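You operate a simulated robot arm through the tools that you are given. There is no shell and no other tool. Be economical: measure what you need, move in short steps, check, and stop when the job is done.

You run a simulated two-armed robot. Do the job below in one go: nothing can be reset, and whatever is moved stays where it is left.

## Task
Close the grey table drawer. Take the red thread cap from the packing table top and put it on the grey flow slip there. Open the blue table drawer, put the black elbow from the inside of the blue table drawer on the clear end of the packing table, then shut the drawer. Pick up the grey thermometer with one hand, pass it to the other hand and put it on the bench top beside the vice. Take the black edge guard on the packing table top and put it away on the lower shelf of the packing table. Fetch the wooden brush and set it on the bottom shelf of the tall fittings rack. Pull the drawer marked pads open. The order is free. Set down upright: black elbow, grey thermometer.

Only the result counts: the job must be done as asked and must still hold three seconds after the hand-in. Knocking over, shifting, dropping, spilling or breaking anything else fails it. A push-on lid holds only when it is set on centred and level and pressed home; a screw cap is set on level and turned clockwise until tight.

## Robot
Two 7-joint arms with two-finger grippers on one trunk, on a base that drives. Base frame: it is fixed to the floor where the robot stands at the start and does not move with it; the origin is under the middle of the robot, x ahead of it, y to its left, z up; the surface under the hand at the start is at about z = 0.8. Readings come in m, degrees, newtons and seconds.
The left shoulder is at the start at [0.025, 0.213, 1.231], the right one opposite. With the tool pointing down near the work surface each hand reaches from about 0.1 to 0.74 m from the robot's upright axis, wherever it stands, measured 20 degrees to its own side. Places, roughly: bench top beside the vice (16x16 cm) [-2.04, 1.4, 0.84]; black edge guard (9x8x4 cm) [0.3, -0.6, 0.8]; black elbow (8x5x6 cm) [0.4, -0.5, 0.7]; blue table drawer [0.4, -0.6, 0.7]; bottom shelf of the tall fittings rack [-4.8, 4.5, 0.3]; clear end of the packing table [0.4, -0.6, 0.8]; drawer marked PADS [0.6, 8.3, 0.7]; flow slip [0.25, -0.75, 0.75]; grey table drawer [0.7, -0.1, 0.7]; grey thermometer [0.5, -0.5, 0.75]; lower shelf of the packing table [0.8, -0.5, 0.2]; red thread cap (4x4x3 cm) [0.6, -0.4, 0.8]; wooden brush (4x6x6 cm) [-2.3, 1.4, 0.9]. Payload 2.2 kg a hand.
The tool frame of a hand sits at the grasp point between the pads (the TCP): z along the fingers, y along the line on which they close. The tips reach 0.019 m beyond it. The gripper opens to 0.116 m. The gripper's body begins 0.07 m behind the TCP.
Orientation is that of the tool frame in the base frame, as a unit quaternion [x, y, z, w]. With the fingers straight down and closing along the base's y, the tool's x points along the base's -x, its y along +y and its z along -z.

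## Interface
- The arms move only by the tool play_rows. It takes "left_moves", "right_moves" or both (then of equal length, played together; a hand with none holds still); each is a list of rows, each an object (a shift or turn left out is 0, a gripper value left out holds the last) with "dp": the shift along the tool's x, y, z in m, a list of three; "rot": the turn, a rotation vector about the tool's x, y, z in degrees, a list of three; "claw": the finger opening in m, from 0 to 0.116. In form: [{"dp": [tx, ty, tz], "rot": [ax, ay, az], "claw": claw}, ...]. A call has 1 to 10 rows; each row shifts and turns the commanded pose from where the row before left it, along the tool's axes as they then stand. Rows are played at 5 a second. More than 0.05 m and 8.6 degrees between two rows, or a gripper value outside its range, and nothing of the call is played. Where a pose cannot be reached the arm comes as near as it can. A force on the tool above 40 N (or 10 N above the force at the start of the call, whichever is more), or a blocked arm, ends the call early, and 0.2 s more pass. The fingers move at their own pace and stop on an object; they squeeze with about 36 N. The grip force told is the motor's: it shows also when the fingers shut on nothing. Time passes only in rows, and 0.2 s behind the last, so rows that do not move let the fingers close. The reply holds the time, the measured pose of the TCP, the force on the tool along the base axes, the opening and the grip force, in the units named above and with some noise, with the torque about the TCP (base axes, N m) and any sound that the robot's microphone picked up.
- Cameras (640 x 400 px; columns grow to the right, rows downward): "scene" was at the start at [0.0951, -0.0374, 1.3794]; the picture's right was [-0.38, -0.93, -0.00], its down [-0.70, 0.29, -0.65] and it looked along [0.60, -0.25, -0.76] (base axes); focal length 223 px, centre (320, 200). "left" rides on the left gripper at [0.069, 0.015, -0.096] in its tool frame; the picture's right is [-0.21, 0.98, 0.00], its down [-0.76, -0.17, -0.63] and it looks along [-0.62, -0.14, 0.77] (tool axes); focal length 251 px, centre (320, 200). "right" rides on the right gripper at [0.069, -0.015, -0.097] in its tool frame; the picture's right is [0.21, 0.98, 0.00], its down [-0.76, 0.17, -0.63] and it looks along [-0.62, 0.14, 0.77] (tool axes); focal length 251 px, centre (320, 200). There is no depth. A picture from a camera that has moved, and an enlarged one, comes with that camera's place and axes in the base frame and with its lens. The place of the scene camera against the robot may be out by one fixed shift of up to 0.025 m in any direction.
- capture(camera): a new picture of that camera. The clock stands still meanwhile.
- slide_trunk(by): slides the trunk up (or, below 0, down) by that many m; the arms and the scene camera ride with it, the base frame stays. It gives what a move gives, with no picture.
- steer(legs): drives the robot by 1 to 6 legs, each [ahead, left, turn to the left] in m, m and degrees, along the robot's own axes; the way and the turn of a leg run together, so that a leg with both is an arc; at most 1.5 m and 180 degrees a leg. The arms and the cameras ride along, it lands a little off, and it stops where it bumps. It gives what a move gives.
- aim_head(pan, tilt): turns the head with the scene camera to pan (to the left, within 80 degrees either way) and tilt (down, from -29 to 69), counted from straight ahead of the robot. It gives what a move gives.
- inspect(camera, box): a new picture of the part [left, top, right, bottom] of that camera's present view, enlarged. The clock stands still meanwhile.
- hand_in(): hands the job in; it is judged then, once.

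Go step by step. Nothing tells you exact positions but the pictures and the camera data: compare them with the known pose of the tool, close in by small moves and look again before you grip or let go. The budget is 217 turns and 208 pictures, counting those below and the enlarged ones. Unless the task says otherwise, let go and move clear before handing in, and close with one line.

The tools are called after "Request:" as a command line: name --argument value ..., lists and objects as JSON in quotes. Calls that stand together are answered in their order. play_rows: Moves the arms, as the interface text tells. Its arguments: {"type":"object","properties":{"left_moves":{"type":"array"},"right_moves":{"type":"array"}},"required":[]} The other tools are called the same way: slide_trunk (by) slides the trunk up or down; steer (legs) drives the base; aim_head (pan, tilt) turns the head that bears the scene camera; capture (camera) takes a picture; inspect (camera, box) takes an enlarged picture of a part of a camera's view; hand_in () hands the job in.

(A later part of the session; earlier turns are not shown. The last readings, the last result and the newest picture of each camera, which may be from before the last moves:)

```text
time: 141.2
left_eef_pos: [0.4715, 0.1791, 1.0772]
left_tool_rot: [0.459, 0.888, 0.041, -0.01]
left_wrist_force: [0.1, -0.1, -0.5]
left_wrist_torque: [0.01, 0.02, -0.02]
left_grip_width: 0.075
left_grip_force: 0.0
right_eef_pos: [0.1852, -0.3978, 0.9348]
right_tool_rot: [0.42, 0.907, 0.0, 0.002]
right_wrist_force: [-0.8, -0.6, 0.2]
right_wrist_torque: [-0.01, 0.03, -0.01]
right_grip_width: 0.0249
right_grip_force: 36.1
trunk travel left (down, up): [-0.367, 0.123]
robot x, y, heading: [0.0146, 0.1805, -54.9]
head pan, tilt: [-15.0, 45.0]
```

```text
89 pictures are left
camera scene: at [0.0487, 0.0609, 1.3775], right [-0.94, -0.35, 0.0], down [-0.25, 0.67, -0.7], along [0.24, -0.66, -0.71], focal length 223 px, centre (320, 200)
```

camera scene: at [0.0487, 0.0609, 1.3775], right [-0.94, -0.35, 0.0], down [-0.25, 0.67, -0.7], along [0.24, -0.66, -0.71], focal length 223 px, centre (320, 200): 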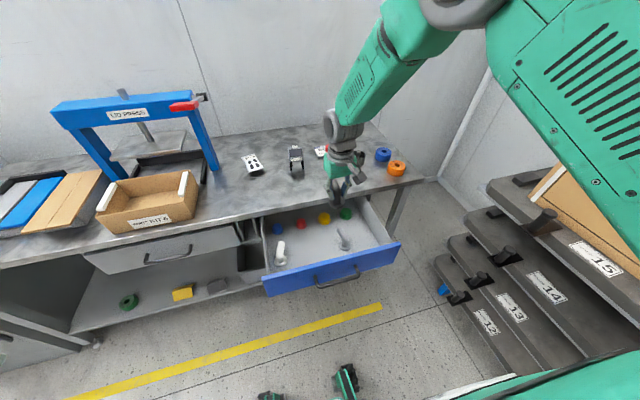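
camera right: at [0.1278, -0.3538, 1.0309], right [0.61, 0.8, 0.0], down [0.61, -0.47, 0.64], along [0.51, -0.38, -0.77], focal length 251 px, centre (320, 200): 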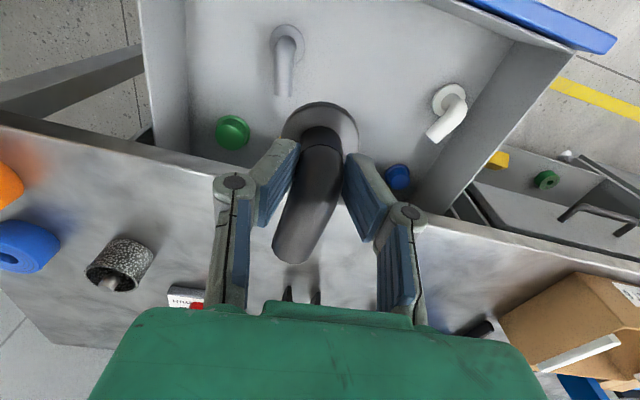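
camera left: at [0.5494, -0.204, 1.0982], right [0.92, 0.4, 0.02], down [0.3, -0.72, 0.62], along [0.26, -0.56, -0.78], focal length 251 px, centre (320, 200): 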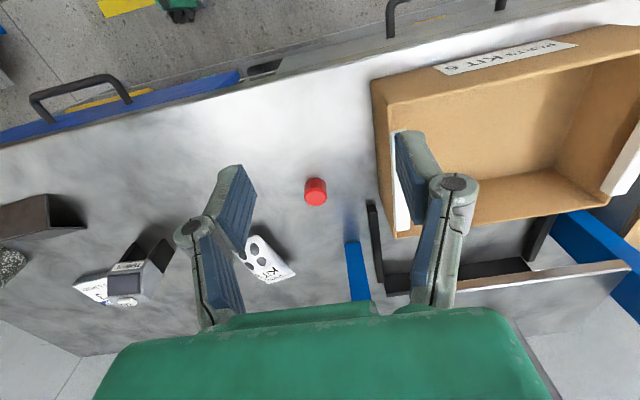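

Elbow is held upright, off to the right. Now the left hand will close the blue drawer: moving it right and down in front of the panel, then tilting.

Request:
play_rows --left_moves '[{"dp": [0, -0.04, 0.025], "claw": 0.0}, {"dp": [0, -0.04, 0.025]}, {"dp": [0, -0.04, 0.025]}, {"dp": [0, -0.04, 0.025]}, {"dp": [0, -0.04, 0.025]}, {"dp": [0, -0.04, 0.025]}, {"dp": [0, -0.04, 0.025]}, {"dp": [0, -0.04, 0.025]}, {"dp": [0, -0.04, 0.025]}, {}]'

Request:
play_rows --left_moves '[{"rot": [0, -7.5, 0]}, {"rot": [0, -7.5, 0]}, {"rot": [0, -7.5, 0]}, {"rot": [0, -7.5, 0]}, {"rot": [0, -7.5, 0]}, {"rot": [0, -7.5, 0]}, {}]'

Request:
capture --camera "left"

```text
time: 143.3
left_eef_pos: [0.208, -0.042, 0.8402]
left_tool_rot: [0.449, 0.893, 0.034, -0.01]
left_wrist_force: [-0.6, -0.1, 0.0]
left_wrist_torque: [-0.03, -0.01, 0.02]
left_grip_width: 0.0
left_grip_force: 28.9
left hand out of reach, approached as far as the arm can: row 1, 2
right_eef_pos: [0.184, -0.3991, 0.9345]
right_tool_rot: [0.42, 0.907, 0.0, 0.003]
right_wrist_force: [-0.1, -0.2, -0.6]
right_wrist_torque: [-0.02, -0.02, -0.01]
right_grip_width: 0.0248
right_grip_force: 36.0
trunk travel left (down, up): [-0.367, 0.123]
robot x, y, heading: [0.0158, 0.1779, -55.0]
head pan, tilt: [-15.0, 45.0]
```

```text
time: 144.9
left_eef_pos: [0.2027, -0.0371, 0.8358]
left_tool_rot: [0.439, 0.823, -0.139, 0.334]
left_wrist_force: [0.3, 0.4, -0.2]
left_wrist_torque: [-0.02, -0.02, -0.01]
left_grip_width: 0.0
left_grip_force: 28.6
right_eef_pos: [0.1849, -0.3975, 0.9354]
right_tool_rot: [0.42, 0.907, 0.0, 0.002]
right_wrist_force: [0.1, 0.0, 0.6]
right_wrist_torque: [-0.01, -0.03, 0.01]
right_grip_width: 0.0246
right_grip_force: 36.1
trunk travel left (down, up): [-0.367, 0.123]
robot x, y, heading: [0.0157, 0.1768, -54.9]
head pan, tilt: [-15.0, 45.0]
```

```text
88 pictures are left
camera left: at [0.1472, 0.0657, 0.8625], right [0.88, 0.43, 0.21], down [-0.11, -0.24, 0.96], along [0.46, -0.87, -0.16], focal length 251 px, centre (320, 200)
```

left: 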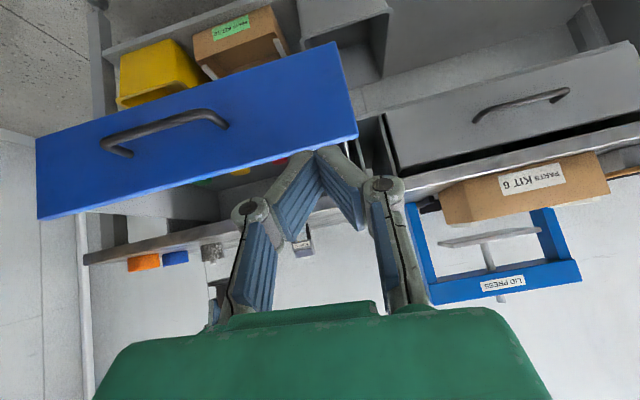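

The tips are near the panel's left end. I'll shift right 7 cm, drop to panel height and start forward.

Request:
play_rows --left_moves '[{"dp": [0.0, -0.04, 0.0]}, {"dp": [0.0, -0.035, 0.0]}, {"dp": [0.032, 0, 0.035]}, {"dp": [0.034, 0, 0.037]}, {"dp": [-0.029, 0, 0.027]}, {"dp": [-0.029, 0, 0.027]}, {}]'

Request:
capture --camera "left"

Request:
capture --camera "scene"

```text
refused: row 4 steps farther than a row can; nothing moved
```

```text
87 pictures are left
camera left: at [0.1472, 0.0657, 0.8625], right [0.88, 0.43, 0.21], down [-0.11, -0.24, 0.96], along [0.46, -0.87, -0.16], focal length 251 px, centre (320, 200)
```

left: 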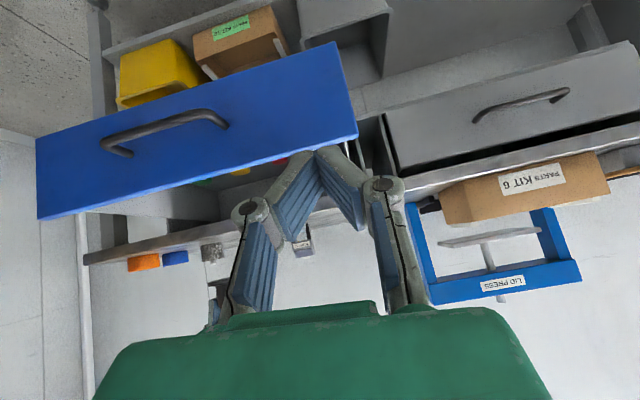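

```text
86 pictures are left
camera scene: at [0.0475, 0.0587, 1.3774], right [-0.94, -0.35, 0.0], down [-0.25, 0.67, -0.7], along [0.24, -0.66, -0.71], focal length 223 px, centre (320, 200)
```

scene: 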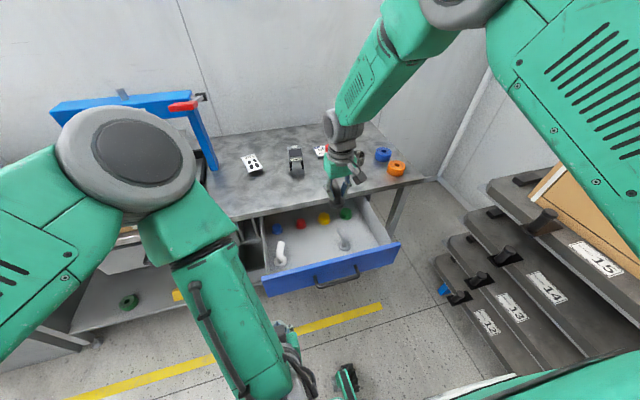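

Step slightly too large; repeating within limits.

Request:
play_rows --left_moves '[{"dp": [0.0, -0.04, 0.0]}, {"dp": [0.0, -0.035, 0.0]}, {"dp": [0.032, 0, 0.035]}, {"dp": [0.032, 0, 0.035]}, {"dp": [-0.029, 0, 0.027]}, {"dp": [-0.029, 0, 0.027]}, {}]'

Request:
capture --camera "left"

```text
time: 146.6
left_eef_pos: [0.1918, -0.1424, 0.7379]
left_tool_rot: [0.439, 0.822, -0.14, 0.334]
left_wrist_force: [0.5, 0.3, 0.7]
left_wrist_torque: [0.0, -0.01, 0.04]
left_grip_width: 0.0
left_grip_force: 28.6
right_eef_pos: [0.1837, -0.3989, 0.9348]
right_tool_rot: [0.42, 0.908, 0.001, 0.004]
right_wrist_force: [-0.2, -0.1, 0.2]
right_wrist_torque: [0.02, -0.01, 0.02]
right_grip_width: 0.0248
right_grip_force: 36.0
trunk travel left (down, up): [-0.367, 0.123]
robot x, y, heading: [0.0166, 0.178, -54.7]
head pan, tilt: [-15.0, 45.0]
```

```text
85 pictures are left
camera left: at [0.1368, -0.0384, 0.7641], right [0.88, 0.43, 0.21], down [-0.11, -0.24, 0.96], along [0.46, -0.87, -0.17], focal length 251 px, centre (320, 200)
```

left: 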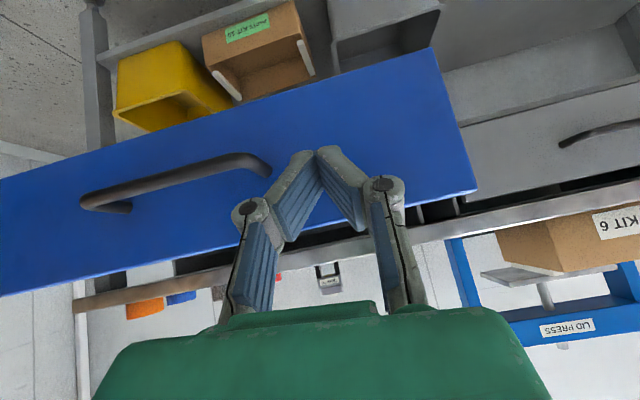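

Tips are beside the handle at panel height. Pushing the drawer in.

Request:
play_rows --left_moves '[{"dp": [-0.029, 0, 0.027]}, {"dp": [-0.029, 0, 0.027]}, {"dp": [-0.029, 0, 0.027]}, {"dp": [-0.029, 0, 0.027]}, {"dp": [-0.029, 0, 0.027]}, {"dp": [-0.029, 0, 0.027]}, {}]'

Request:
play_rows --left_moves '[{"dp": [-0.011, 0, 0.01]}, {"dp": [-0.011, 0, 0.01]}, {"dp": [-0.011, 0, 0.01]}, {"dp": [-0.011, 0, 0.01]}, {"dp": [-0.011, 0, 0.01]}, {"dp": [-0.011, 0, 0.01]}]'

Request:
capture --camera "left"

```text
time: 148.2
left_eef_pos: [0.331, -0.3349, 0.7339]
left_tool_rot: [0.439, 0.822, -0.139, 0.334]
left_wrist_force: [0.4, -0.4, 0.7]
left_wrist_torque: [-0.03, 0.03, -0.02]
left_grip_width: 0.0005
left_grip_force: 28.2
right_eef_pos: [0.1836, -0.3987, 0.9354]
right_tool_rot: [0.42, 0.907, 0.0, 0.004]
right_wrist_force: [-0.3, 0.3, -1.0]
right_wrist_torque: [0.02, -0.01, 0.02]
right_grip_width: 0.0246
right_grip_force: 35.8
trunk travel left (down, up): [-0.367, 0.123]
robot x, y, heading: [0.0147, 0.1784, -54.8]
head pan, tilt: [-15.0, 45.0]
```

```text
time: 149.3
left_eef_pos: [0.3643, -0.3887, 0.7297]
left_tool_rot: [0.439, 0.824, -0.138, 0.33]
left_wrist_force: [-7.7, 15.7, 10.7]
left_wrist_torque: [0.01, -0.14, 0.18]
left_grip_width: 0.0001
left_grip_force: 28.4
right_eef_pos: [0.1831, -0.3938, 0.9366]
right_tool_rot: [0.42, 0.908, -0.001, 0.003]
right_wrist_force: [0.2, -0.5, -0.4]
right_wrist_torque: [0.04, 0.02, -0.02]
right_grip_width: 0.0247
right_grip_force: 36.2
trunk travel left (down, up): [-0.367, 0.123]
robot x, y, heading: [0.0167, 0.1798, -54.8]
head pan, tilt: [-15.0, 45.0]
stopped in row 5 (left hand): the force on the tool passed its limit at 50 N (the readings are from after the stop); the commanded pose is now the measured one
```

```text
84 pictures are left
camera left: at [0.3078, -0.2862, 0.7577], right [0.88, 0.43, 0.2], down [-0.1, -0.25, 0.96], along [0.46, -0.87, -0.17], focal length 251 px, centre (320, 200)
```

left: 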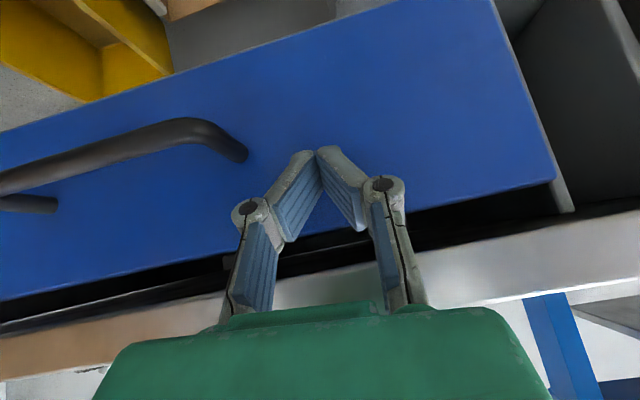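

The drawer is home (stop at N≈0.53, same as the grey one). Retreat the left hand, raise and straighten it.

Request:
play_rows --left_moves '[{"dp": [0.029, 0.01, -0.027]}, {"dp": [0.029, 0.01, -0.027]}, {"dp": [0.029, 0.01, -0.027]}, {"dp": [0.029, 0.01, -0.027]}, {"dp": [-0.03, 0, -0.033]}, {"dp": [-0.03, 0, -0.033]}, {"dp": [-0.03, 0, -0.033]}, {"dp": [-0.03, 0, -0.033]}, {"dp": [-0.03, 0, -0.033]}, {"dp": [-0.03, 0, -0.033]}]'

Request:
play_rows --left_moves '[{"rot": [0, 7.5, 0], "claw": 0.116}, {"rot": [0, 7.5, 0]}, {"rot": [0, 7.5, 0]}, {"rot": [0, 7.5, 0]}, {"rot": [0, 7.5, 0]}, {"rot": [0, 5, 0]}, {}]'

Request:
capture --camera "scene"

```text
time: 151.5
left_eef_pos: [0.293, -0.2485, 0.9993]
left_tool_rot: [0.435, 0.828, -0.136, 0.326]
left_wrist_force: [0.0, -0.3, 0.7]
left_wrist_torque: [0.01, -0.01, -0.01]
left_grip_width: 0.0
left_grip_force: 28.3
right_eef_pos: [0.1826, -0.3955, 0.936]
right_tool_rot: [0.42, 0.907, -0.001, 0.004]
right_wrist_force: [-0.2, 0.5, -0.5]
right_wrist_torque: [-0.02, 0.01, -0.02]
right_grip_width: 0.0246
right_grip_force: 36.2
trunk travel left (down, up): [-0.367, 0.123]
robot x, y, heading: [0.0161, 0.1731, -54.7]
head pan, tilt: [-15.0, 45.0]
```

```text
time: 153.1
left_eef_pos: [0.2922, -0.248, 1.0032]
left_tool_rot: [0.459, 0.888, 0.031, 0.008]
left_wrist_force: [-1.4, 0.4, 0.4]
left_wrist_torque: [0.0, 0.0, 0.0]
left_grip_width: 0.1159
left_grip_force: 0.1
right_eef_pos: [0.1814, -0.3965, 0.9364]
right_tool_rot: [0.421, 0.907, -0.001, 0.004]
right_wrist_force: [-0.2, 0.0, -0.4]
right_wrist_torque: [0.02, 0.01, 0.0]
right_grip_width: 0.0248
right_grip_force: 36.2
trunk travel left (down, up): [-0.367, 0.123]
robot x, y, heading: [0.0131, 0.1753, -54.7]
head pan, tilt: [-15.0, 45.0]
```

```text
83 pictures are left
camera scene: at [0.0484, 0.0581, 1.3773], right [-0.94, -0.35, 0.0], down [-0.25, 0.67, -0.7], along [0.24, -0.66, -0.71], focal length 223 px, centre (320, 200)
```

scene: 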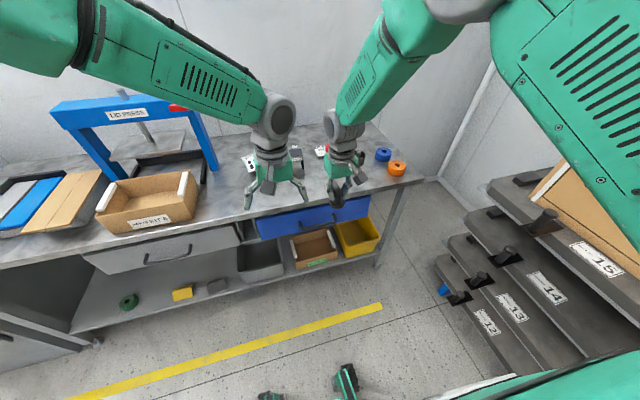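

Both drawers are shut. I'll retract and raise the right hand with the elbow, then drive forward and slightly right so the left hand can reach the thermometer.

Request:
play_rows --right_moves '[{"dp": [0.03, -0.01, -0.03]}, {"dp": [0.03, -0.015, -0.03]}, {"dp": [0.03, -0.015, -0.02]}, {}]'

Request:
steer --legs '[[0.26, -0.11, 0.7]]'

Request:
capture --camera "left"

Request:
capture --camera "scene"

```text
time: 154.1
left_eef_pos: [0.2919, -0.2489, 1.0022]
left_tool_rot: [0.459, 0.888, 0.03, 0.009]
left_wrist_force: [-0.1, 0.9, -1.3]
left_wrist_torque: [-0.02, 0.02, 0.02]
left_grip_width: 0.1158
left_grip_force: 0.0
right_eef_pos: [0.0963, -0.3521, 1.0169]
right_tool_rot: [0.42, 0.907, -0.001, 0.003]
right_wrist_force: [-0.2, -0.1, -0.3]
right_wrist_torque: [0.0, 0.0, -0.04]
right_grip_width: 0.0245
right_grip_force: 36.3
trunk travel left (down, up): [-0.367, 0.123]
robot x, y, heading: [0.0154, 0.1784, -54.9]
head pan, tilt: [-15.0, 45.0]
```

```text
time: 156.1
left_eef_pos: [0.3661, -0.5172, 1.0049]
left_tool_rot: [0.453, 0.891, 0.028, 0.009]
left_wrist_force: [-0.4, 1.0, -0.3]
left_wrist_torque: [0.04, 0.04, 0.0]
left_grip_width: 0.1156
left_grip_force: 0.1
right_eef_pos: [0.1704, -0.621, 1.0191]
right_tool_rot: [0.414, 0.91, -0.003, 0.003]
right_wrist_force: [0.0, 0.7, -0.9]
right_wrist_torque: [0.0, 0.01, -0.04]
right_grip_width: 0.0245
right_grip_force: 36.2
trunk travel left (down, up): [-0.367, 0.123]
robot x, y, heading: [0.0774, -0.103, -54.1]
head pan, tilt: [-15.0, 45.0]
```

```text
82 pictures are left
camera left: at [0.3332, -0.4559, 1.1026], right [0.91, 0.4, 0.05], down [0.29, -0.74, 0.61], along [0.29, -0.55, -0.79], focal length 251 px, centre (320, 200)
```

left: 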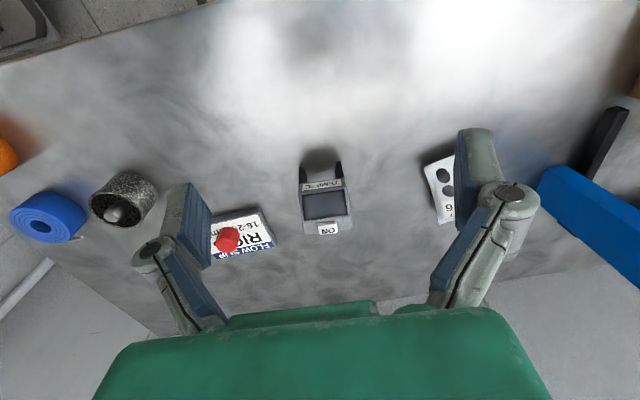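

```text
81 pictures are left
camera scene: at [0.1159, -0.2123, 1.3775], right [-0.93, -0.36, 0.0], down [-0.26, 0.66, -0.71], along [0.25, -0.66, -0.71], focal length 223 px, centre (320, 200)
```

scene: 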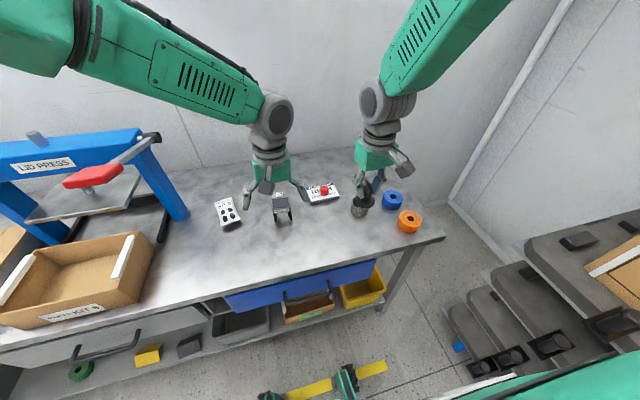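

Request:
inspect --camera "left" --box '[200, 120, 440, 270]'

Request:
inspect --camera "scene" --box '[220, 160, 348, 240]'

```text
2.67 times, centred on (320, 195) of left
camera zoom: at [0.3332, -0.4559, 1.1026], right [0.91, 0.4, 0.05], down [0.29, -0.74, 0.61], along [0.29, -0.55, -0.79], focal length 670 px, centre (320, 213)
```

zoom: 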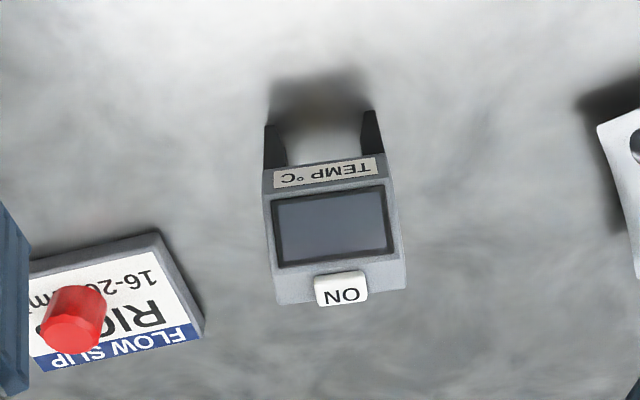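

```text
5.00 times, centred on (284, 200) of scene
camera zoom: at [0.1159, -0.2123, 1.3775], right [-0.93, -0.36, 0.0], down [-0.26, 0.66, -0.71], along [0.25, -0.66, -0.71], focal length 1113 px, centre (500, 200)
```

zoom: 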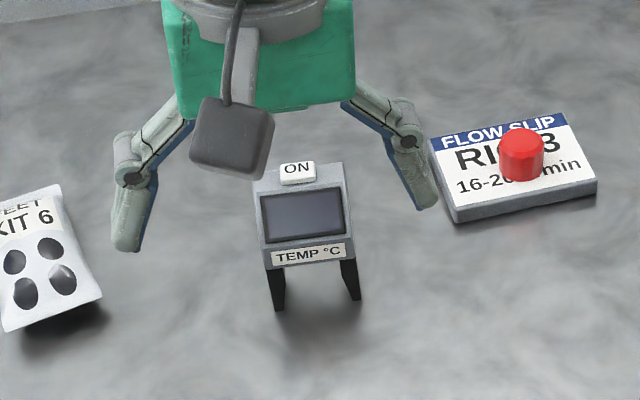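

The thermometer's head is ~6 cm wide, aligned with my hand, centred near L=-0.02, N≈0.755. I'll level the hand and move over it.

Request:
play_rows --left_moves '[{"rot": [3.3, -0.5, 0], "claw": 0.09}, {"dp": [-0.04, -0.004, 0]}, {"dp": [-0.04, -0.004, 0]}, {"dp": [-0.035, -0.004, 0]}, {"dp": [0, 0, 0.04]}, {}, {}]'

Request:
capture --camera "left"

```text
time: 157.7
left_eef_pos: [0.422, -0.6175, 0.9677]
left_tool_rot: [0.452, 0.892, 0.002, 0.001]
left_wrist_force: [-0.6, -0.6, 0.4]
left_wrist_torque: [-0.01, -0.01, -0.02]
left_grip_width: 0.0899
left_grip_force: 0.0
right_eef_pos: [0.1657, -0.621, 1.0197]
right_tool_rot: [0.414, 0.91, -0.002, 0.005]
right_wrist_force: [0.8, 0.1, -0.7]
right_wrist_torque: [0.0, 0.01, -0.01]
right_grip_width: 0.0249
right_grip_force: 35.6
trunk travel left (down, up): [-0.367, 0.123]
robot x, y, heading: [0.0806, -0.1005, -54.0]
head pan, tilt: [-15.0, 45.0]
```

```text
78 pictures are left
camera left: at [0.3928, -0.5535, 1.0655], right [0.92, 0.4, 0.0], down [0.31, -0.71, 0.63], along [0.26, -0.58, -0.77], focal length 251 px, centre (320, 200)
```

left: 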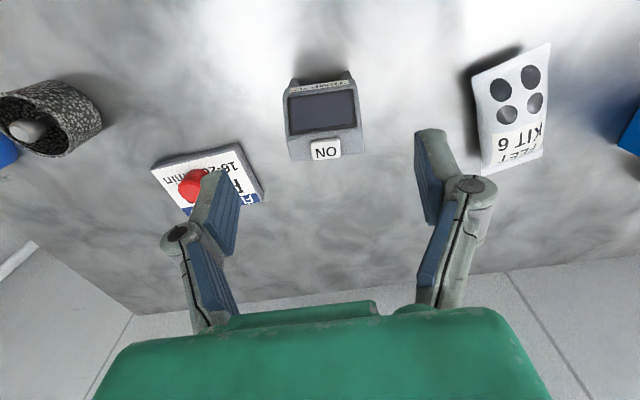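

Head top is at z≈0.89, N 0.73–0.79. I'll move 1 cm forward and lower to z≈0.866.

Request:
play_rows --left_moves '[{"dp": [-0.01, 0, 0.03]}, {"dp": [0, 0, 0.04]}, {"dp": [0, 0, 0.03]}, {}, {}]'

Request:
capture --camera "left"

```text
time: 158.9
left_eef_pos: [0.4264, -0.6248, 0.8656]
left_tool_rot: [0.453, 0.891, 0.001, 0.001]
left_wrist_force: [-0.6, -1.2, -0.2]
left_wrist_torque: [0.01, 0.02, 0.0]
left_grip_width: 0.0901
left_grip_force: 0.1
right_eef_pos: [0.1651, -0.6209, 1.0198]
right_tool_rot: [0.414, 0.91, -0.003, 0.004]
right_wrist_force: [0.1, 0.1, 0.1]
right_wrist_torque: [0.02, 0.01, -0.01]
right_grip_width: 0.0248
right_grip_force: 35.9
trunk travel left (down, up): [-0.367, 0.123]
robot x, y, heading: [0.0775, -0.097, -54.1]
head pan, tilt: [-15.0, 45.0]
```

```text
77 pictures are left
camera left: at [0.3973, -0.5611, 0.9629], right [0.91, 0.4, 0.0], down [0.31, -0.71, 0.63], along [0.26, -0.58, -0.78], focal length 251 px, centre (320, 200)
```

left: 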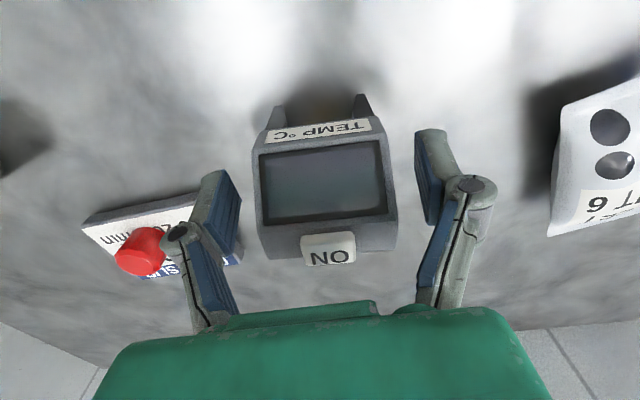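

Head is nicely between the fingers. Closing gently and lifting.

Request:
play_rows --left_moves '[{"claw": 0.03}, {}, {}]'

Request:
play_rows --left_moves '[{"dp": [0, 0, -0.02]}, {"dp": [0, 0, -0.04]}, {"dp": [0, 0, -0.04]}, {"dp": [0, 0, -0.04]}, {}]'

Request:
capture --camera "left"

```text
time: 159.7
left_eef_pos: [0.4254, -0.6263, 0.8672]
left_tool_rot: [0.452, 0.892, 0.002, 0.001]
left_wrist_force: [0.3, -0.1, 0.6]
left_wrist_torque: [0.03, -0.08, -0.02]
left_grip_width: 0.0576
left_grip_force: 35.4
right_eef_pos: [0.1667, -0.6208, 1.0195]
right_tool_rot: [0.414, 0.91, -0.002, 0.004]
right_wrist_force: [-0.5, -0.1, -0.5]
right_wrist_torque: [-0.02, 0.0, -0.01]
right_grip_width: 0.0247
right_grip_force: 35.7
trunk travel left (down, up): [-0.367, 0.123]
robot x, y, heading: [0.0804, -0.0967, -54.1]
head pan, tilt: [-15.0, 45.0]
```

```text
time: 160.9
left_eef_pos: [0.4231, -0.6242, 1.0039]
left_tool_rot: [0.453, 0.892, 0.001, 0.001]
left_wrist_force: [-0.1, 0.8, -2.8]
left_wrist_torque: [0.04, 0.01, 0.01]
left_grip_width: 0.0573
left_grip_force: 35.7
right_eef_pos: [0.1659, -0.6218, 1.0201]
right_tool_rot: [0.414, 0.91, -0.002, 0.005]
right_wrist_force: [0.8, 0.4, -0.3]
right_wrist_torque: [0.03, -0.02, 0.01]
right_grip_width: 0.0246
right_grip_force: 36.2
trunk travel left (down, up): [-0.367, 0.123]
robot x, y, heading: [0.0784, -0.0952, -54.0]
head pan, tilt: [-15.0, 45.0]
```

```text
76 pictures are left
camera left: at [0.3941, -0.5603, 1.1013], right [0.92, 0.4, 0.0], down [0.31, -0.71, 0.63], along [0.26, -0.58, -0.78], focal length 251 px, centre (320, 200)
```

left: 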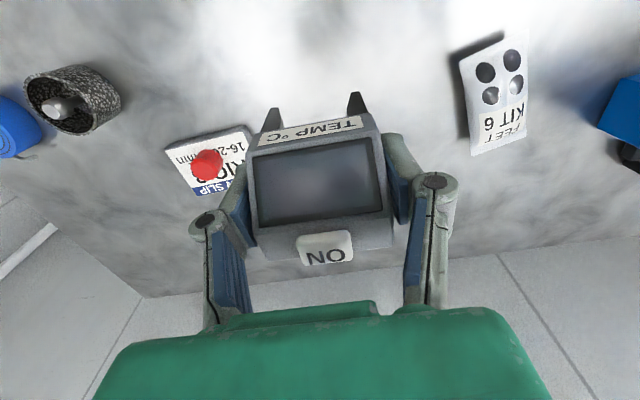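

Thermometer held upright. I'll pull it back toward me and left to clear space for the elbow.

Request:
play_rows --left_moves '[{"dp": [0.045, 0, 0]}, {"dp": [0.045, 0, 0]}, {"dp": [0.045, 0, 0]}, {"dp": [0.045, 0, 0]}, {"dp": [0.045, 0, 0]}, {"dp": [0.03, 0.03, 0]}, {"dp": [0, 0.04, 0]}, {"dp": [0, 0.04, 0]}, {}]'

Request:
capture --camera "scene"

Request:
capture --camera "right"

```text
time: 161.9
left_eef_pos: [0.3021, -0.4348, 0.9286]
left_tool_rot: [0.431, 0.897, 0.041, -0.094]
left_wrist_force: [-1.1, 0.5, -2.2]
left_wrist_torque: [-0.01, -0.03, 0.0]
left_grip_width: 0.0572
left_grip_force: 35.9
right_eef_pos: [0.1634, -0.6182, 1.022]
right_tool_rot: [0.414, 0.91, -0.004, 0.007]
right_wrist_force: [0.0, 0.3, -0.1]
right_wrist_torque: [-0.01, 0.02, 0.02]
right_grip_width: 0.0245
right_grip_force: 36.4
trunk travel left (down, up): [-0.367, 0.123]
robot x, y, heading: [0.0789, -0.0992, -54.1]
head pan, tilt: [-15.0, 45.0]
stopped in row 5 (left hand): the arm was blocked; the commanded pose is now the measured one
```

```text
75 pictures are left
camera scene: at [0.1112, -0.2151, 1.3775], right [-0.93, -0.36, 0.0], down [-0.25, 0.66, -0.7], along [0.25, -0.66, -0.71], focal length 223 px, centre (320, 200)
```

scene: 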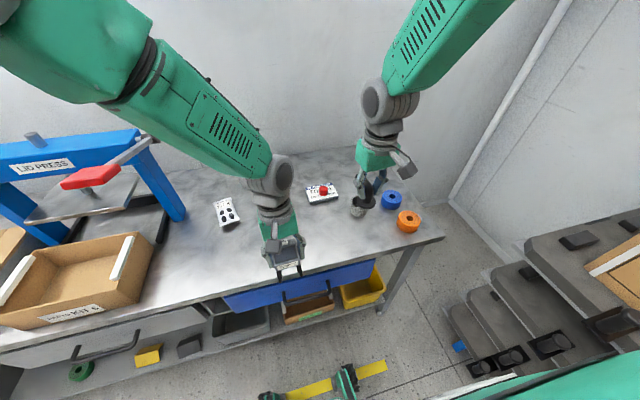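

```text
74 pictures are left
camera right: at [0.1052, -0.5732, 1.1175], right [0.59, 0.8, 0.0], down [0.62, -0.45, 0.64], along [0.52, -0.39, -0.76], focal length 251 px, centre (320, 200)
```

right: 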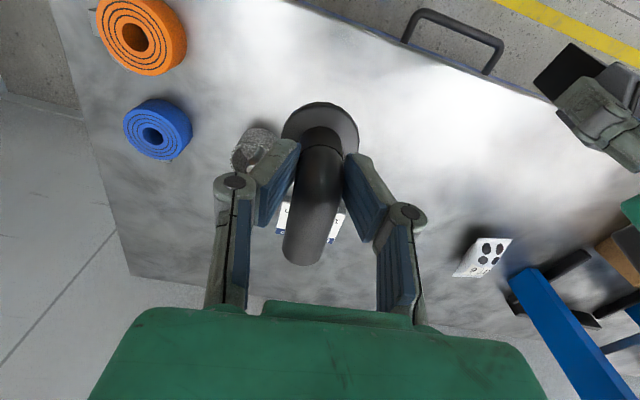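

The left arm folded tight and tilted; I'll move it left a bit while leveling it.

Request:
play_rows --left_moves '[{"dp": [0.0, 0.035, -0.01], "rot": [0, -3, 0]}, {"dp": [0.0, 0.035, -0.01], "rot": [0, -3, 0]}, {"dp": [0.0, 0.03, -0.01], "rot": [0, -3, 0]}, {"rot": [0, -2.8, 0]}, {}]'

Request:
capture --camera "scene"

```text
time: 163.1
left_eef_pos: [0.3821, -0.377, 0.958]
left_tool_rot: [0.437, 0.899, -0.003, 0.0]
left_wrist_force: [-0.3, 0.3, -2.5]
left_wrist_torque: [0.01, 0.0, 0.02]
left_grip_width: 0.057
left_grip_force: 35.9
right_eef_pos: [0.1631, -0.62, 1.0211]
right_tool_rot: [0.413, 0.91, -0.004, 0.006]
right_wrist_force: [1.2, -0.2, -0.3]
right_wrist_torque: [-0.01, -0.02, 0.0]
right_grip_width: 0.0247
right_grip_force: 35.9
trunk travel left (down, up): [-0.367, 0.123]
robot x, y, heading: [0.0795, -0.0984, -53.9]
head pan, tilt: [-15.0, 45.0]
```

```text
73 pictures are left
camera scene: at [0.1119, -0.2163, 1.3773], right [-0.93, -0.36, 0.0], down [-0.25, 0.66, -0.7], along [0.25, -0.66, -0.71], focal length 223 px, centre (320, 200)
```

scene: 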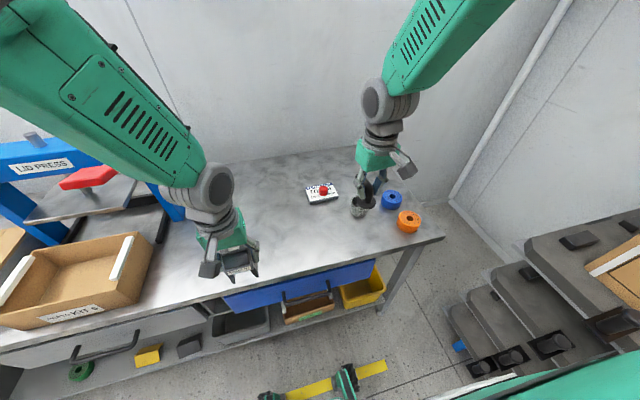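

Left is level and clear. Now move the elbow over the target spot [0.40,-0.60].

Request:
play_rows --right_moves '[{"dp": [-0.027, 0.038, 0]}, {"dp": [-0.027, 0.038, 0]}, {"dp": [-0.027, 0.038, 0]}, {"dp": [-0.027, 0.038, 0]}, {"dp": [-0.027, 0.038, 0]}, {"dp": [0, 0, 0.045]}, {"dp": [0, 0, 0.045]}, {}, {}]'

Request:
capture --camera "right"

Request:
capture --camera "scene"

```text
time: 165.1
left_eef_pos: [0.3832, -0.3755, 0.9576]
left_tool_rot: [0.436, 0.9, -0.005, -0.001]
left_wrist_force: [-1.0, -0.1, -2.3]
left_wrist_torque: [0.02, -0.01, 0.0]
left_grip_width: 0.0574
left_grip_force: 36.1
right_eef_pos: [0.3994, -0.595, 0.9348]
right_tool_rot: [0.414, 0.91, -0.004, 0.005]
right_wrist_force: [-1.2, -0.1, -0.3]
right_wrist_torque: [-0.01, 0.0, 0.0]
right_grip_width: 0.0246
right_grip_force: 36.5
trunk travel left (down, up): [-0.367, 0.123]
robot x, y, heading: [0.0757, -0.0982, -53.9]
head pan, tilt: [-15.0, 45.0]
```

```text
72 pictures are left
camera right: at [0.3416, -0.5523, 1.0297], right [0.59, 0.8, -0.01], down [0.62, -0.45, 0.64], along [0.51, -0.39, -0.77], focal length 251 px, centre (320, 200)
```

right: 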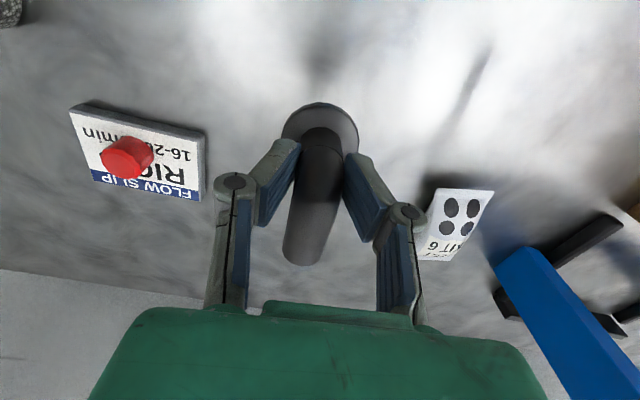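

```text
71 pictures are left
camera scene: at [0.1146, -0.2151, 1.3773], right [-0.93, -0.36, 0.0], down [-0.26, 0.66, -0.7], along [0.25, -0.66, -0.71], focal length 223 px, centre (320, 200)
```

scene: 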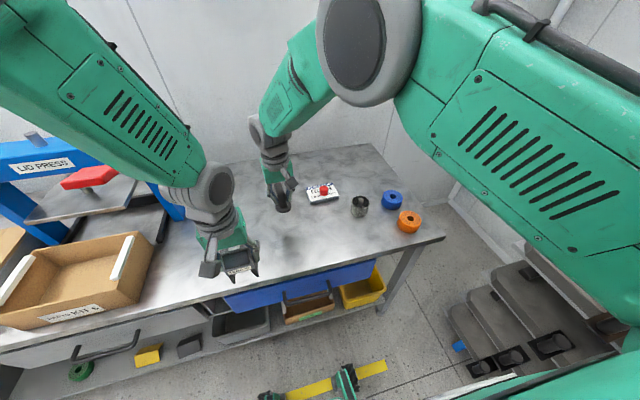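

Directly over the spot. Lowering to ~1 cm above the table.

Request:
play_rows --right_moves '[{"dp": [0, 0, 0.04]}, {"dp": [0, 0, 0.035]}, {"dp": [0, 0, 0.008]}, {}, {}]'

Request:
play_rows --right_moves '[{"dp": [0, 0, 0.004]}, {"dp": [0, 0, 0.004]}, {}, {}]'

Request:
inspect --camera "right" --box '[160, 40, 480, 240]'

```text
time: 166.3
left_eef_pos: [0.3837, -0.3762, 0.9575]
left_tool_rot: [0.436, 0.9, -0.005, 0.0]
left_wrist_force: [-0.2, -0.2, -2.2]
left_wrist_torque: [-0.01, -0.03, 0.01]
left_grip_width: 0.0571
left_grip_force: 36.3
right_eef_pos: [0.4022, -0.5982, 0.8507]
right_tool_rot: [0.414, 0.91, -0.004, 0.005]
right_wrist_force: [-0.5, 0.1, 0.1]
right_wrist_torque: [0.0, 0.0, 0.02]
right_grip_width: 0.0247
right_grip_force: 36.4
trunk travel left (down, up): [-0.367, 0.123]
robot x, y, heading: [0.0789, -0.095, -54.1]
head pan, tilt: [-15.0, 45.0]
```

```text
time: 167.3
left_eef_pos: [0.3822, -0.3743, 0.9587]
left_tool_rot: [0.436, 0.9, -0.006, 0.002]
left_wrist_force: [0.7, 0.9, -3.3]
left_wrist_torque: [0.01, 0.0, 0.01]
left_grip_width: 0.0571
left_grip_force: 35.6
right_eef_pos: [0.4007, -0.5971, 0.8458]
right_tool_rot: [0.413, 0.911, -0.006, 0.009]
right_wrist_force: [0.2, -1.9, 30.8]
right_wrist_torque: [0.13, 0.09, 0.0]
right_grip_width: 0.0246
right_grip_force: 35.8
trunk travel left (down, up): [-0.367, 0.123]
robot x, y, heading: [0.0781, -0.0976, -53.9]
head pan, tilt: [-15.0, 45.0]
```

```text
2.00 times, centred on (320, 140) of right
camera zoom: at [0.3421, -0.5521, 0.9411], right [0.59, 0.8, -0.01], down [0.61, -0.45, 0.65], along [0.52, -0.39, -0.76], focal length 503 px, centre (320, 320)
```

zoom: 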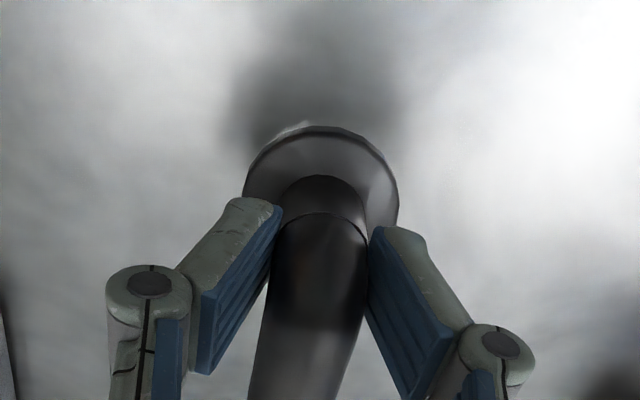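

Firm contact. I'll ease up 2 mm, release and rise.

Request:
play_rows --right_moves '[{"dp": [0, 0, -0.002]}, {"claw": 0.06}, {}, {"dp": [0, 0, -0.03]}, {"dp": [0, 0, -0.045]}, {"dp": [0, 0, -0.045]}, {}]'

Request:
capture --camera "right"

```text
time: 168.9
left_eef_pos: [0.3826, -0.3767, 0.9591]
left_tool_rot: [0.436, 0.9, -0.006, -0.001]
left_wrist_force: [0.4, 0.0, -2.9]
left_wrist_torque: [0.0, 0.0, 0.0]
left_grip_width: 0.0571
left_grip_force: 36.7
right_eef_pos: [0.3977, -0.5907, 0.9629]
right_tool_rot: [0.414, 0.91, -0.004, 0.006]
right_wrist_force: [0.8, -0.1, -0.6]
right_wrist_torque: [0.03, 0.02, -0.01]
right_grip_width: 0.0599
right_grip_force: 0.2
trunk travel left (down, up): [-0.367, 0.123]
robot x, y, heading: [0.0826, -0.0965, -53.7]
head pan, tilt: [-15.0, 45.0]
```

```text
69 pictures are left
camera right: at [0.3406, -0.5466, 1.0586], right [0.6, 0.8, 0.0], down [0.62, -0.45, 0.64], along [0.51, -0.38, -0.77], focal length 251 px, centre (320, 200)
```

right: 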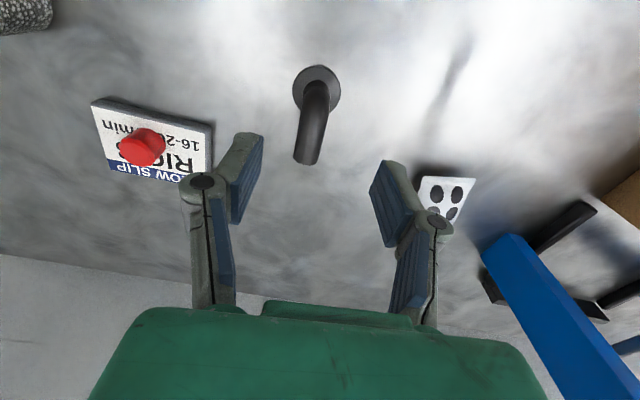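

The elbow stands on the table. Next the hand-over: I'll back away from the table into free space.

Request:
steer --legs '[[-0.5, 0.1, 0]]'

Request:
play_rows --right_moves '[{"dp": [0, -0.03, 0.04], "claw": 0.1}, {"dp": [0, -0.03, 0.04]}, {"dp": [0, 0, 0.04]}, {"rot": [0, -8.5, 0]}, {"rot": [0, -8.5, 0]}, {"rot": [0, -8.5, 0]}, {"rot": [0, -8.5, 0]}, {"rot": [0, -8.5, 0]}, {"rot": [0, -8.5, 0]}, {"rot": [0, -8.5, 0]}]'

Request:
play_rows --right_moves '[{"rot": [0, -8.5, 0]}, {"rot": [0, -8.5, 0]}, {"rot": [0, -8.5, 0]}, {"rot": [0, -5, 0]}, {}]'

Request:
aim_head --pan 0 --tilt 45

Request:
capture --camera "scene"

```text
time: 172.0
left_eef_pos: [0.1638, 0.0955, 0.9554]
left_tool_rot: [0.437, 0.9, -0.003, -0.002]
left_wrist_force: [-0.4, 0.3, -1.6]
left_wrist_torque: [0.0, -0.03, 0.0]
left_grip_width: 0.057
left_grip_force: 36.1
right_eef_pos: [0.176, -0.122, 0.9633]
right_tool_rot: [0.417, 0.909, -0.003, 0.006]
right_wrist_force: [-0.3, -0.2, -0.7]
right_wrist_torque: [0.03, 0.03, 0.0]
right_grip_width: 0.0598
right_grip_force: 0.0
trunk travel left (down, up): [-0.367, 0.123]
robot x, y, heading: [-0.136, 0.3718, -54.5]
head pan, tilt: [-15.0, 45.0]
```

```text
time: 174.2
left_eef_pos: [0.1602, 0.096, 0.9586]
left_tool_rot: [0.437, 0.9, -0.004, 0.0]
left_wrist_force: [0.1, -0.3, -2.6]
left_wrist_torque: [0.03, -0.03, -0.02]
left_grip_width: 0.057
left_grip_force: 36.1
right_eef_pos: [0.126, -0.1652, 0.8452]
right_tool_rot: [0.381, 0.826, -0.186, 0.372]
right_wrist_force: [-0.8, -0.4, 0.6]
right_wrist_torque: [0.05, 0.0, 0.05]
right_grip_width: 0.1002
right_grip_force: 0.0
right hand out of reach, approached as far as the arm can: row 6, 7, 8
trunk travel left (down, up): [-0.367, 0.123]
robot x, y, heading: [-0.137, 0.3705, -54.3]
head pan, tilt: [-15.0, 45.0]
```

```text
time: 175.4
left_eef_pos: [0.1638, 0.0994, 0.9566]
left_tool_rot: [0.437, 0.899, -0.006, -0.001]
left_wrist_force: [-0.1, 0.0, -1.9]
left_wrist_torque: [-0.01, 0.0, 0.01]
left_grip_width: 0.0571
left_grip_force: 36.0
right_eef_pos: [0.1289, -0.1635, 0.845]
right_tool_rot: [0.316, 0.699, -0.282, 0.576]
right_wrist_force: [0.5, 0.4, 0.0]
right_wrist_torque: [0.0, 0.01, 0.01]
right_grip_width: 0.1
right_grip_force: 0.1
trunk travel left (down, up): [-0.367, 0.123]
robot x, y, heading: [-0.1366, 0.3727, -54.5]
head pan, tilt: [-15.0, 45.0]
```

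```text
time: 176.1
left_eef_pos: [0.1637, 0.0995, 0.9576]
left_tool_rot: [0.437, 0.899, -0.006, -0.001]
left_wrist_force: [-1.3, 0.0, -1.6]
left_wrist_torque: [0.01, 0.01, 0.0]
left_grip_width: 0.057
left_grip_force: 36.8
right_eef_pos: [0.1296, -0.1623, 0.8454]
right_tool_rot: [0.316, 0.7, -0.281, 0.576]
right_wrist_force: [0.5, 0.3, 0.4]
right_wrist_torque: [0.01, -0.01, 0.0]
right_grip_width: 0.0999
right_grip_force: 0.0
trunk travel left (down, up): [-0.367, 0.123]
robot x, y, heading: [-0.1378, 0.3739, -54.4]
head pan, tilt: [0.0, 45.0]
```

```text
68 pictures are left
camera scene: at [-0.0847, 0.2671, 1.3773], right [-0.81, -0.58, 0.0], down [-0.41, 0.58, -0.7], along [0.41, -0.57, -0.71], focal length 223 px, centre (320, 200)
```

scene: 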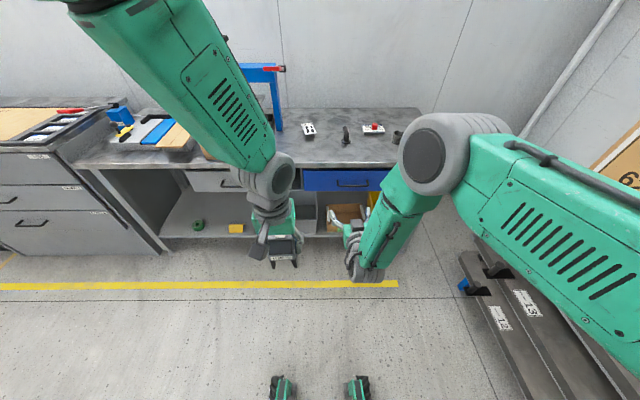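

Right hand is horizontal and open at z=0.845; the thermometer's feet are at ~0.89. I'll bring the left hand forward, then right, so the thermometer hovers over the right fingers.

Request:
play_rows --left_moves '[{"dp": [-0.045, 0, 0]}, {"dp": [-0.045, 0, 0]}, {"dp": [-0.045, 0, 0]}, {"dp": [-0.045, 0, -0.01]}, {"dp": [-0.012, -0.04, 0]}, {"dp": [0, -0.045, 0]}, {"dp": [0, -0.045, 0]}, {"dp": [0, -0.045, 0]}, {}]'

Request:
capture --camera "right"

Request:
capture --camera "left"

```text
time: 178.1
left_eef_pos: [0.1409, -0.1635, 0.9703]
left_tool_rot: [0.437, 0.9, -0.003, -0.001]
left_wrist_force: [-0.4, 0.5, -1.5]
left_wrist_torque: [0.02, 0.01, -0.01]
left_grip_width: 0.0572
left_grip_force: 36.1
right_eef_pos: [0.1306, -0.1625, 0.8453]
right_tool_rot: [0.315, 0.7, -0.281, 0.576]
right_wrist_force: [0.0, 0.1, -0.1]
right_wrist_torque: [-0.02, 0.02, -0.01]
right_grip_width: 0.0998
right_grip_force: 0.0
trunk travel left (down, up): [-0.367, 0.123]
robot x, y, heading: [-0.1406, 0.3754, -54.5]
head pan, tilt: [0.0, 45.0]
```

```text
67 pictures are left
camera right: at [0.0475, -0.0893, 0.7952], right [0.72, 0.65, -0.24], down [-0.17, 0.5, 0.85], along [0.68, -0.57, 0.47], focal length 251 px, centre (320, 200)
```

right: 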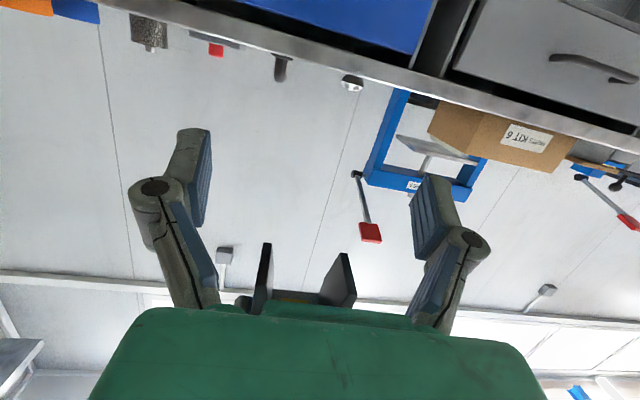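

```text
66 pictures are left
camera left: at [0.1109, -0.1, 1.0665], right [0.9, 0.44, -0.01], down [0.34, -0.69, 0.64], along [0.27, -0.57, -0.77], focal length 251 px, centre (320, 200)
```

left: 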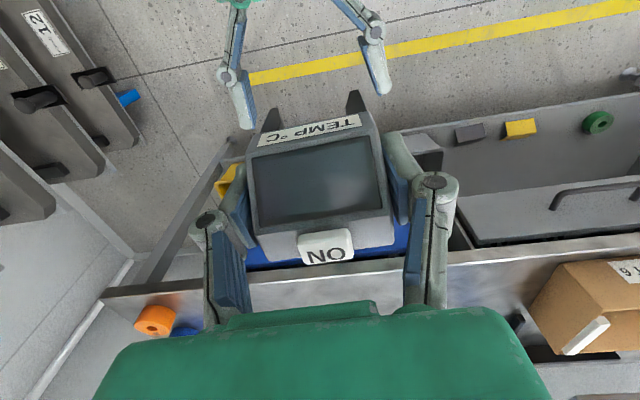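

Thermometer hovers right over the open right fingers. Lowering it 7.5 cm so the legs sit between them.

Request:
play_rows --left_moves '[{"dp": [0, 0.004, 0.025]}, {"dp": [0, 0.004, 0.025]}, {"dp": [0, 0, 0.025]}, {}, {}]'

Request:
capture --camera "right"

Request:
capture --camera "left"

```text
time: 179.3
left_eef_pos: [0.1481, -0.1594, 0.8951]
left_tool_rot: [0.438, 0.899, -0.004, 0.0]
left_wrist_force: [-0.4, 0.1, -2.4]
left_wrist_torque: [0.03, 0.0, 0.01]
left_grip_width: 0.0571
left_grip_force: 35.6
right_eef_pos: [0.1288, -0.1641, 0.8442]
right_tool_rot: [0.314, 0.7, -0.28, 0.577]
right_wrist_force: [-0.7, 0.0, -0.2]
right_wrist_torque: [0.0, 0.02, -0.03]
right_grip_width: 0.0998
right_grip_force: 0.0
trunk travel left (down, up): [-0.367, 0.123]
robot x, y, heading: [-0.1359, 0.3771, -54.5]
head pan, tilt: [0.0, 45.0]
```

```text
65 pictures are left
camera right: at [0.0468, -0.0904, 0.7949], right [0.72, 0.65, -0.24], down [-0.17, 0.5, 0.85], along [0.68, -0.57, 0.46], focal length 251 px, centre (320, 200)
```

right: 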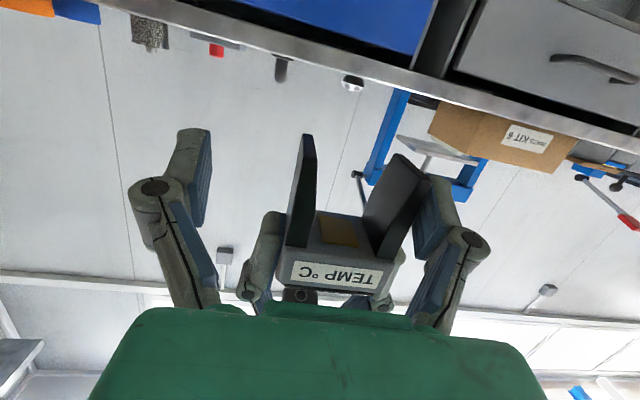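

```text
64 pictures are left
camera left: at [0.118, -0.0948, 0.9912], right [0.9, 0.43, -0.01], down [0.34, -0.69, 0.64], along [0.27, -0.58, -0.77], focal length 251 px, centre (320, 200)
```

left: 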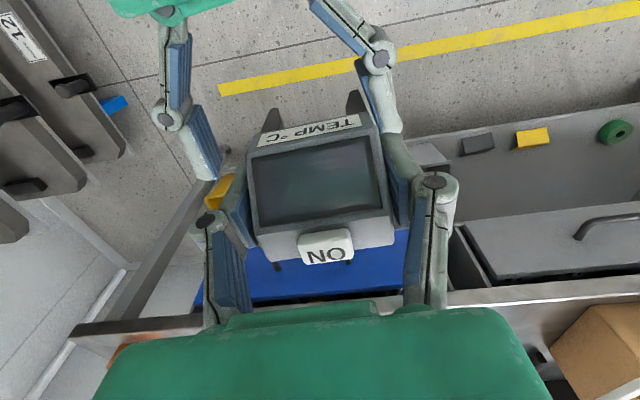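

The left leg is close to the right hand's left finger; I'll shift the thermometer 1.6 cm right to centre it, then close the right hand on the legs.

Request:
play_rows --left_moves '[{"dp": [0, -0.008, 0]}, {"dp": [0, -0.008, 0]}, {}, {}]'

Request:
play_rows --right_moves '[{"claw": 0.075}, {}, {}]'

Request:
capture --camera "right"

```text
time: 180.3
left_eef_pos: [0.1366, -0.1675, 0.8955]
left_tool_rot: [0.438, 0.899, -0.003, 0.0]
left_wrist_force: [-0.4, -0.4, -2.4]
left_wrist_torque: [0.01, 0.02, -0.01]
left_grip_width: 0.0571
left_grip_force: 36.5
right_eef_pos: [0.1281, -0.1639, 0.8452]
right_tool_rot: [0.316, 0.699, -0.281, 0.576]
right_wrist_force: [0.2, 0.2, -0.3]
right_wrist_torque: [-0.01, 0.01, -0.01]
right_grip_width: 0.1001
right_grip_force: 0.1
trunk travel left (down, up): [-0.367, 0.123]
robot x, y, heading: [-0.1384, 0.3715, -54.5]
head pan, tilt: [0.0, 45.0]
```

```text
time: 181.1
left_eef_pos: [0.1373, -0.1675, 0.8956]
left_tool_rot: [0.437, 0.899, -0.004, 0.0]
left_wrist_force: [-0.7, 1.4, -1.9]
left_wrist_torque: [0.0, -0.01, -0.03]
left_grip_width: 0.0572
left_grip_force: 36.2
right_eef_pos: [0.1291, -0.163, 0.8445]
right_tool_rot: [0.315, 0.7, -0.281, 0.576]
right_wrist_force: [-0.8, -0.6, 0.7]
right_wrist_torque: [0.0, 0.01, 0.0]
right_grip_width: 0.0754
right_grip_force: 0.0
trunk travel left (down, up): [-0.367, 0.123]
robot x, y, heading: [-0.1363, 0.376, -54.6]
head pan, tilt: [0.0, 45.0]
```

```text
63 pictures are left
camera right: at [0.0467, -0.0902, 0.7949], right [0.72, 0.65, -0.24], down [-0.17, 0.5, 0.85], along [0.68, -0.57, 0.47], focal length 251 px, centre (320, 200)
```

right: 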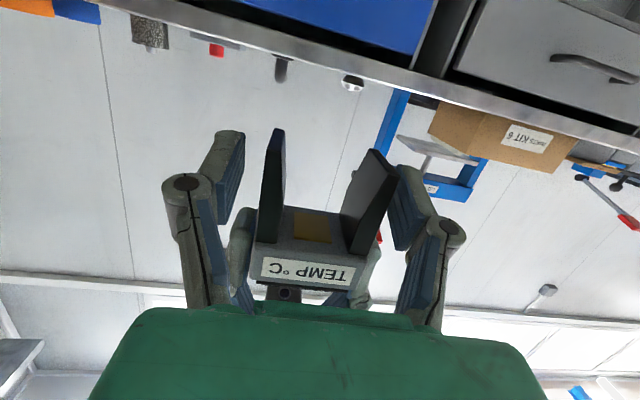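

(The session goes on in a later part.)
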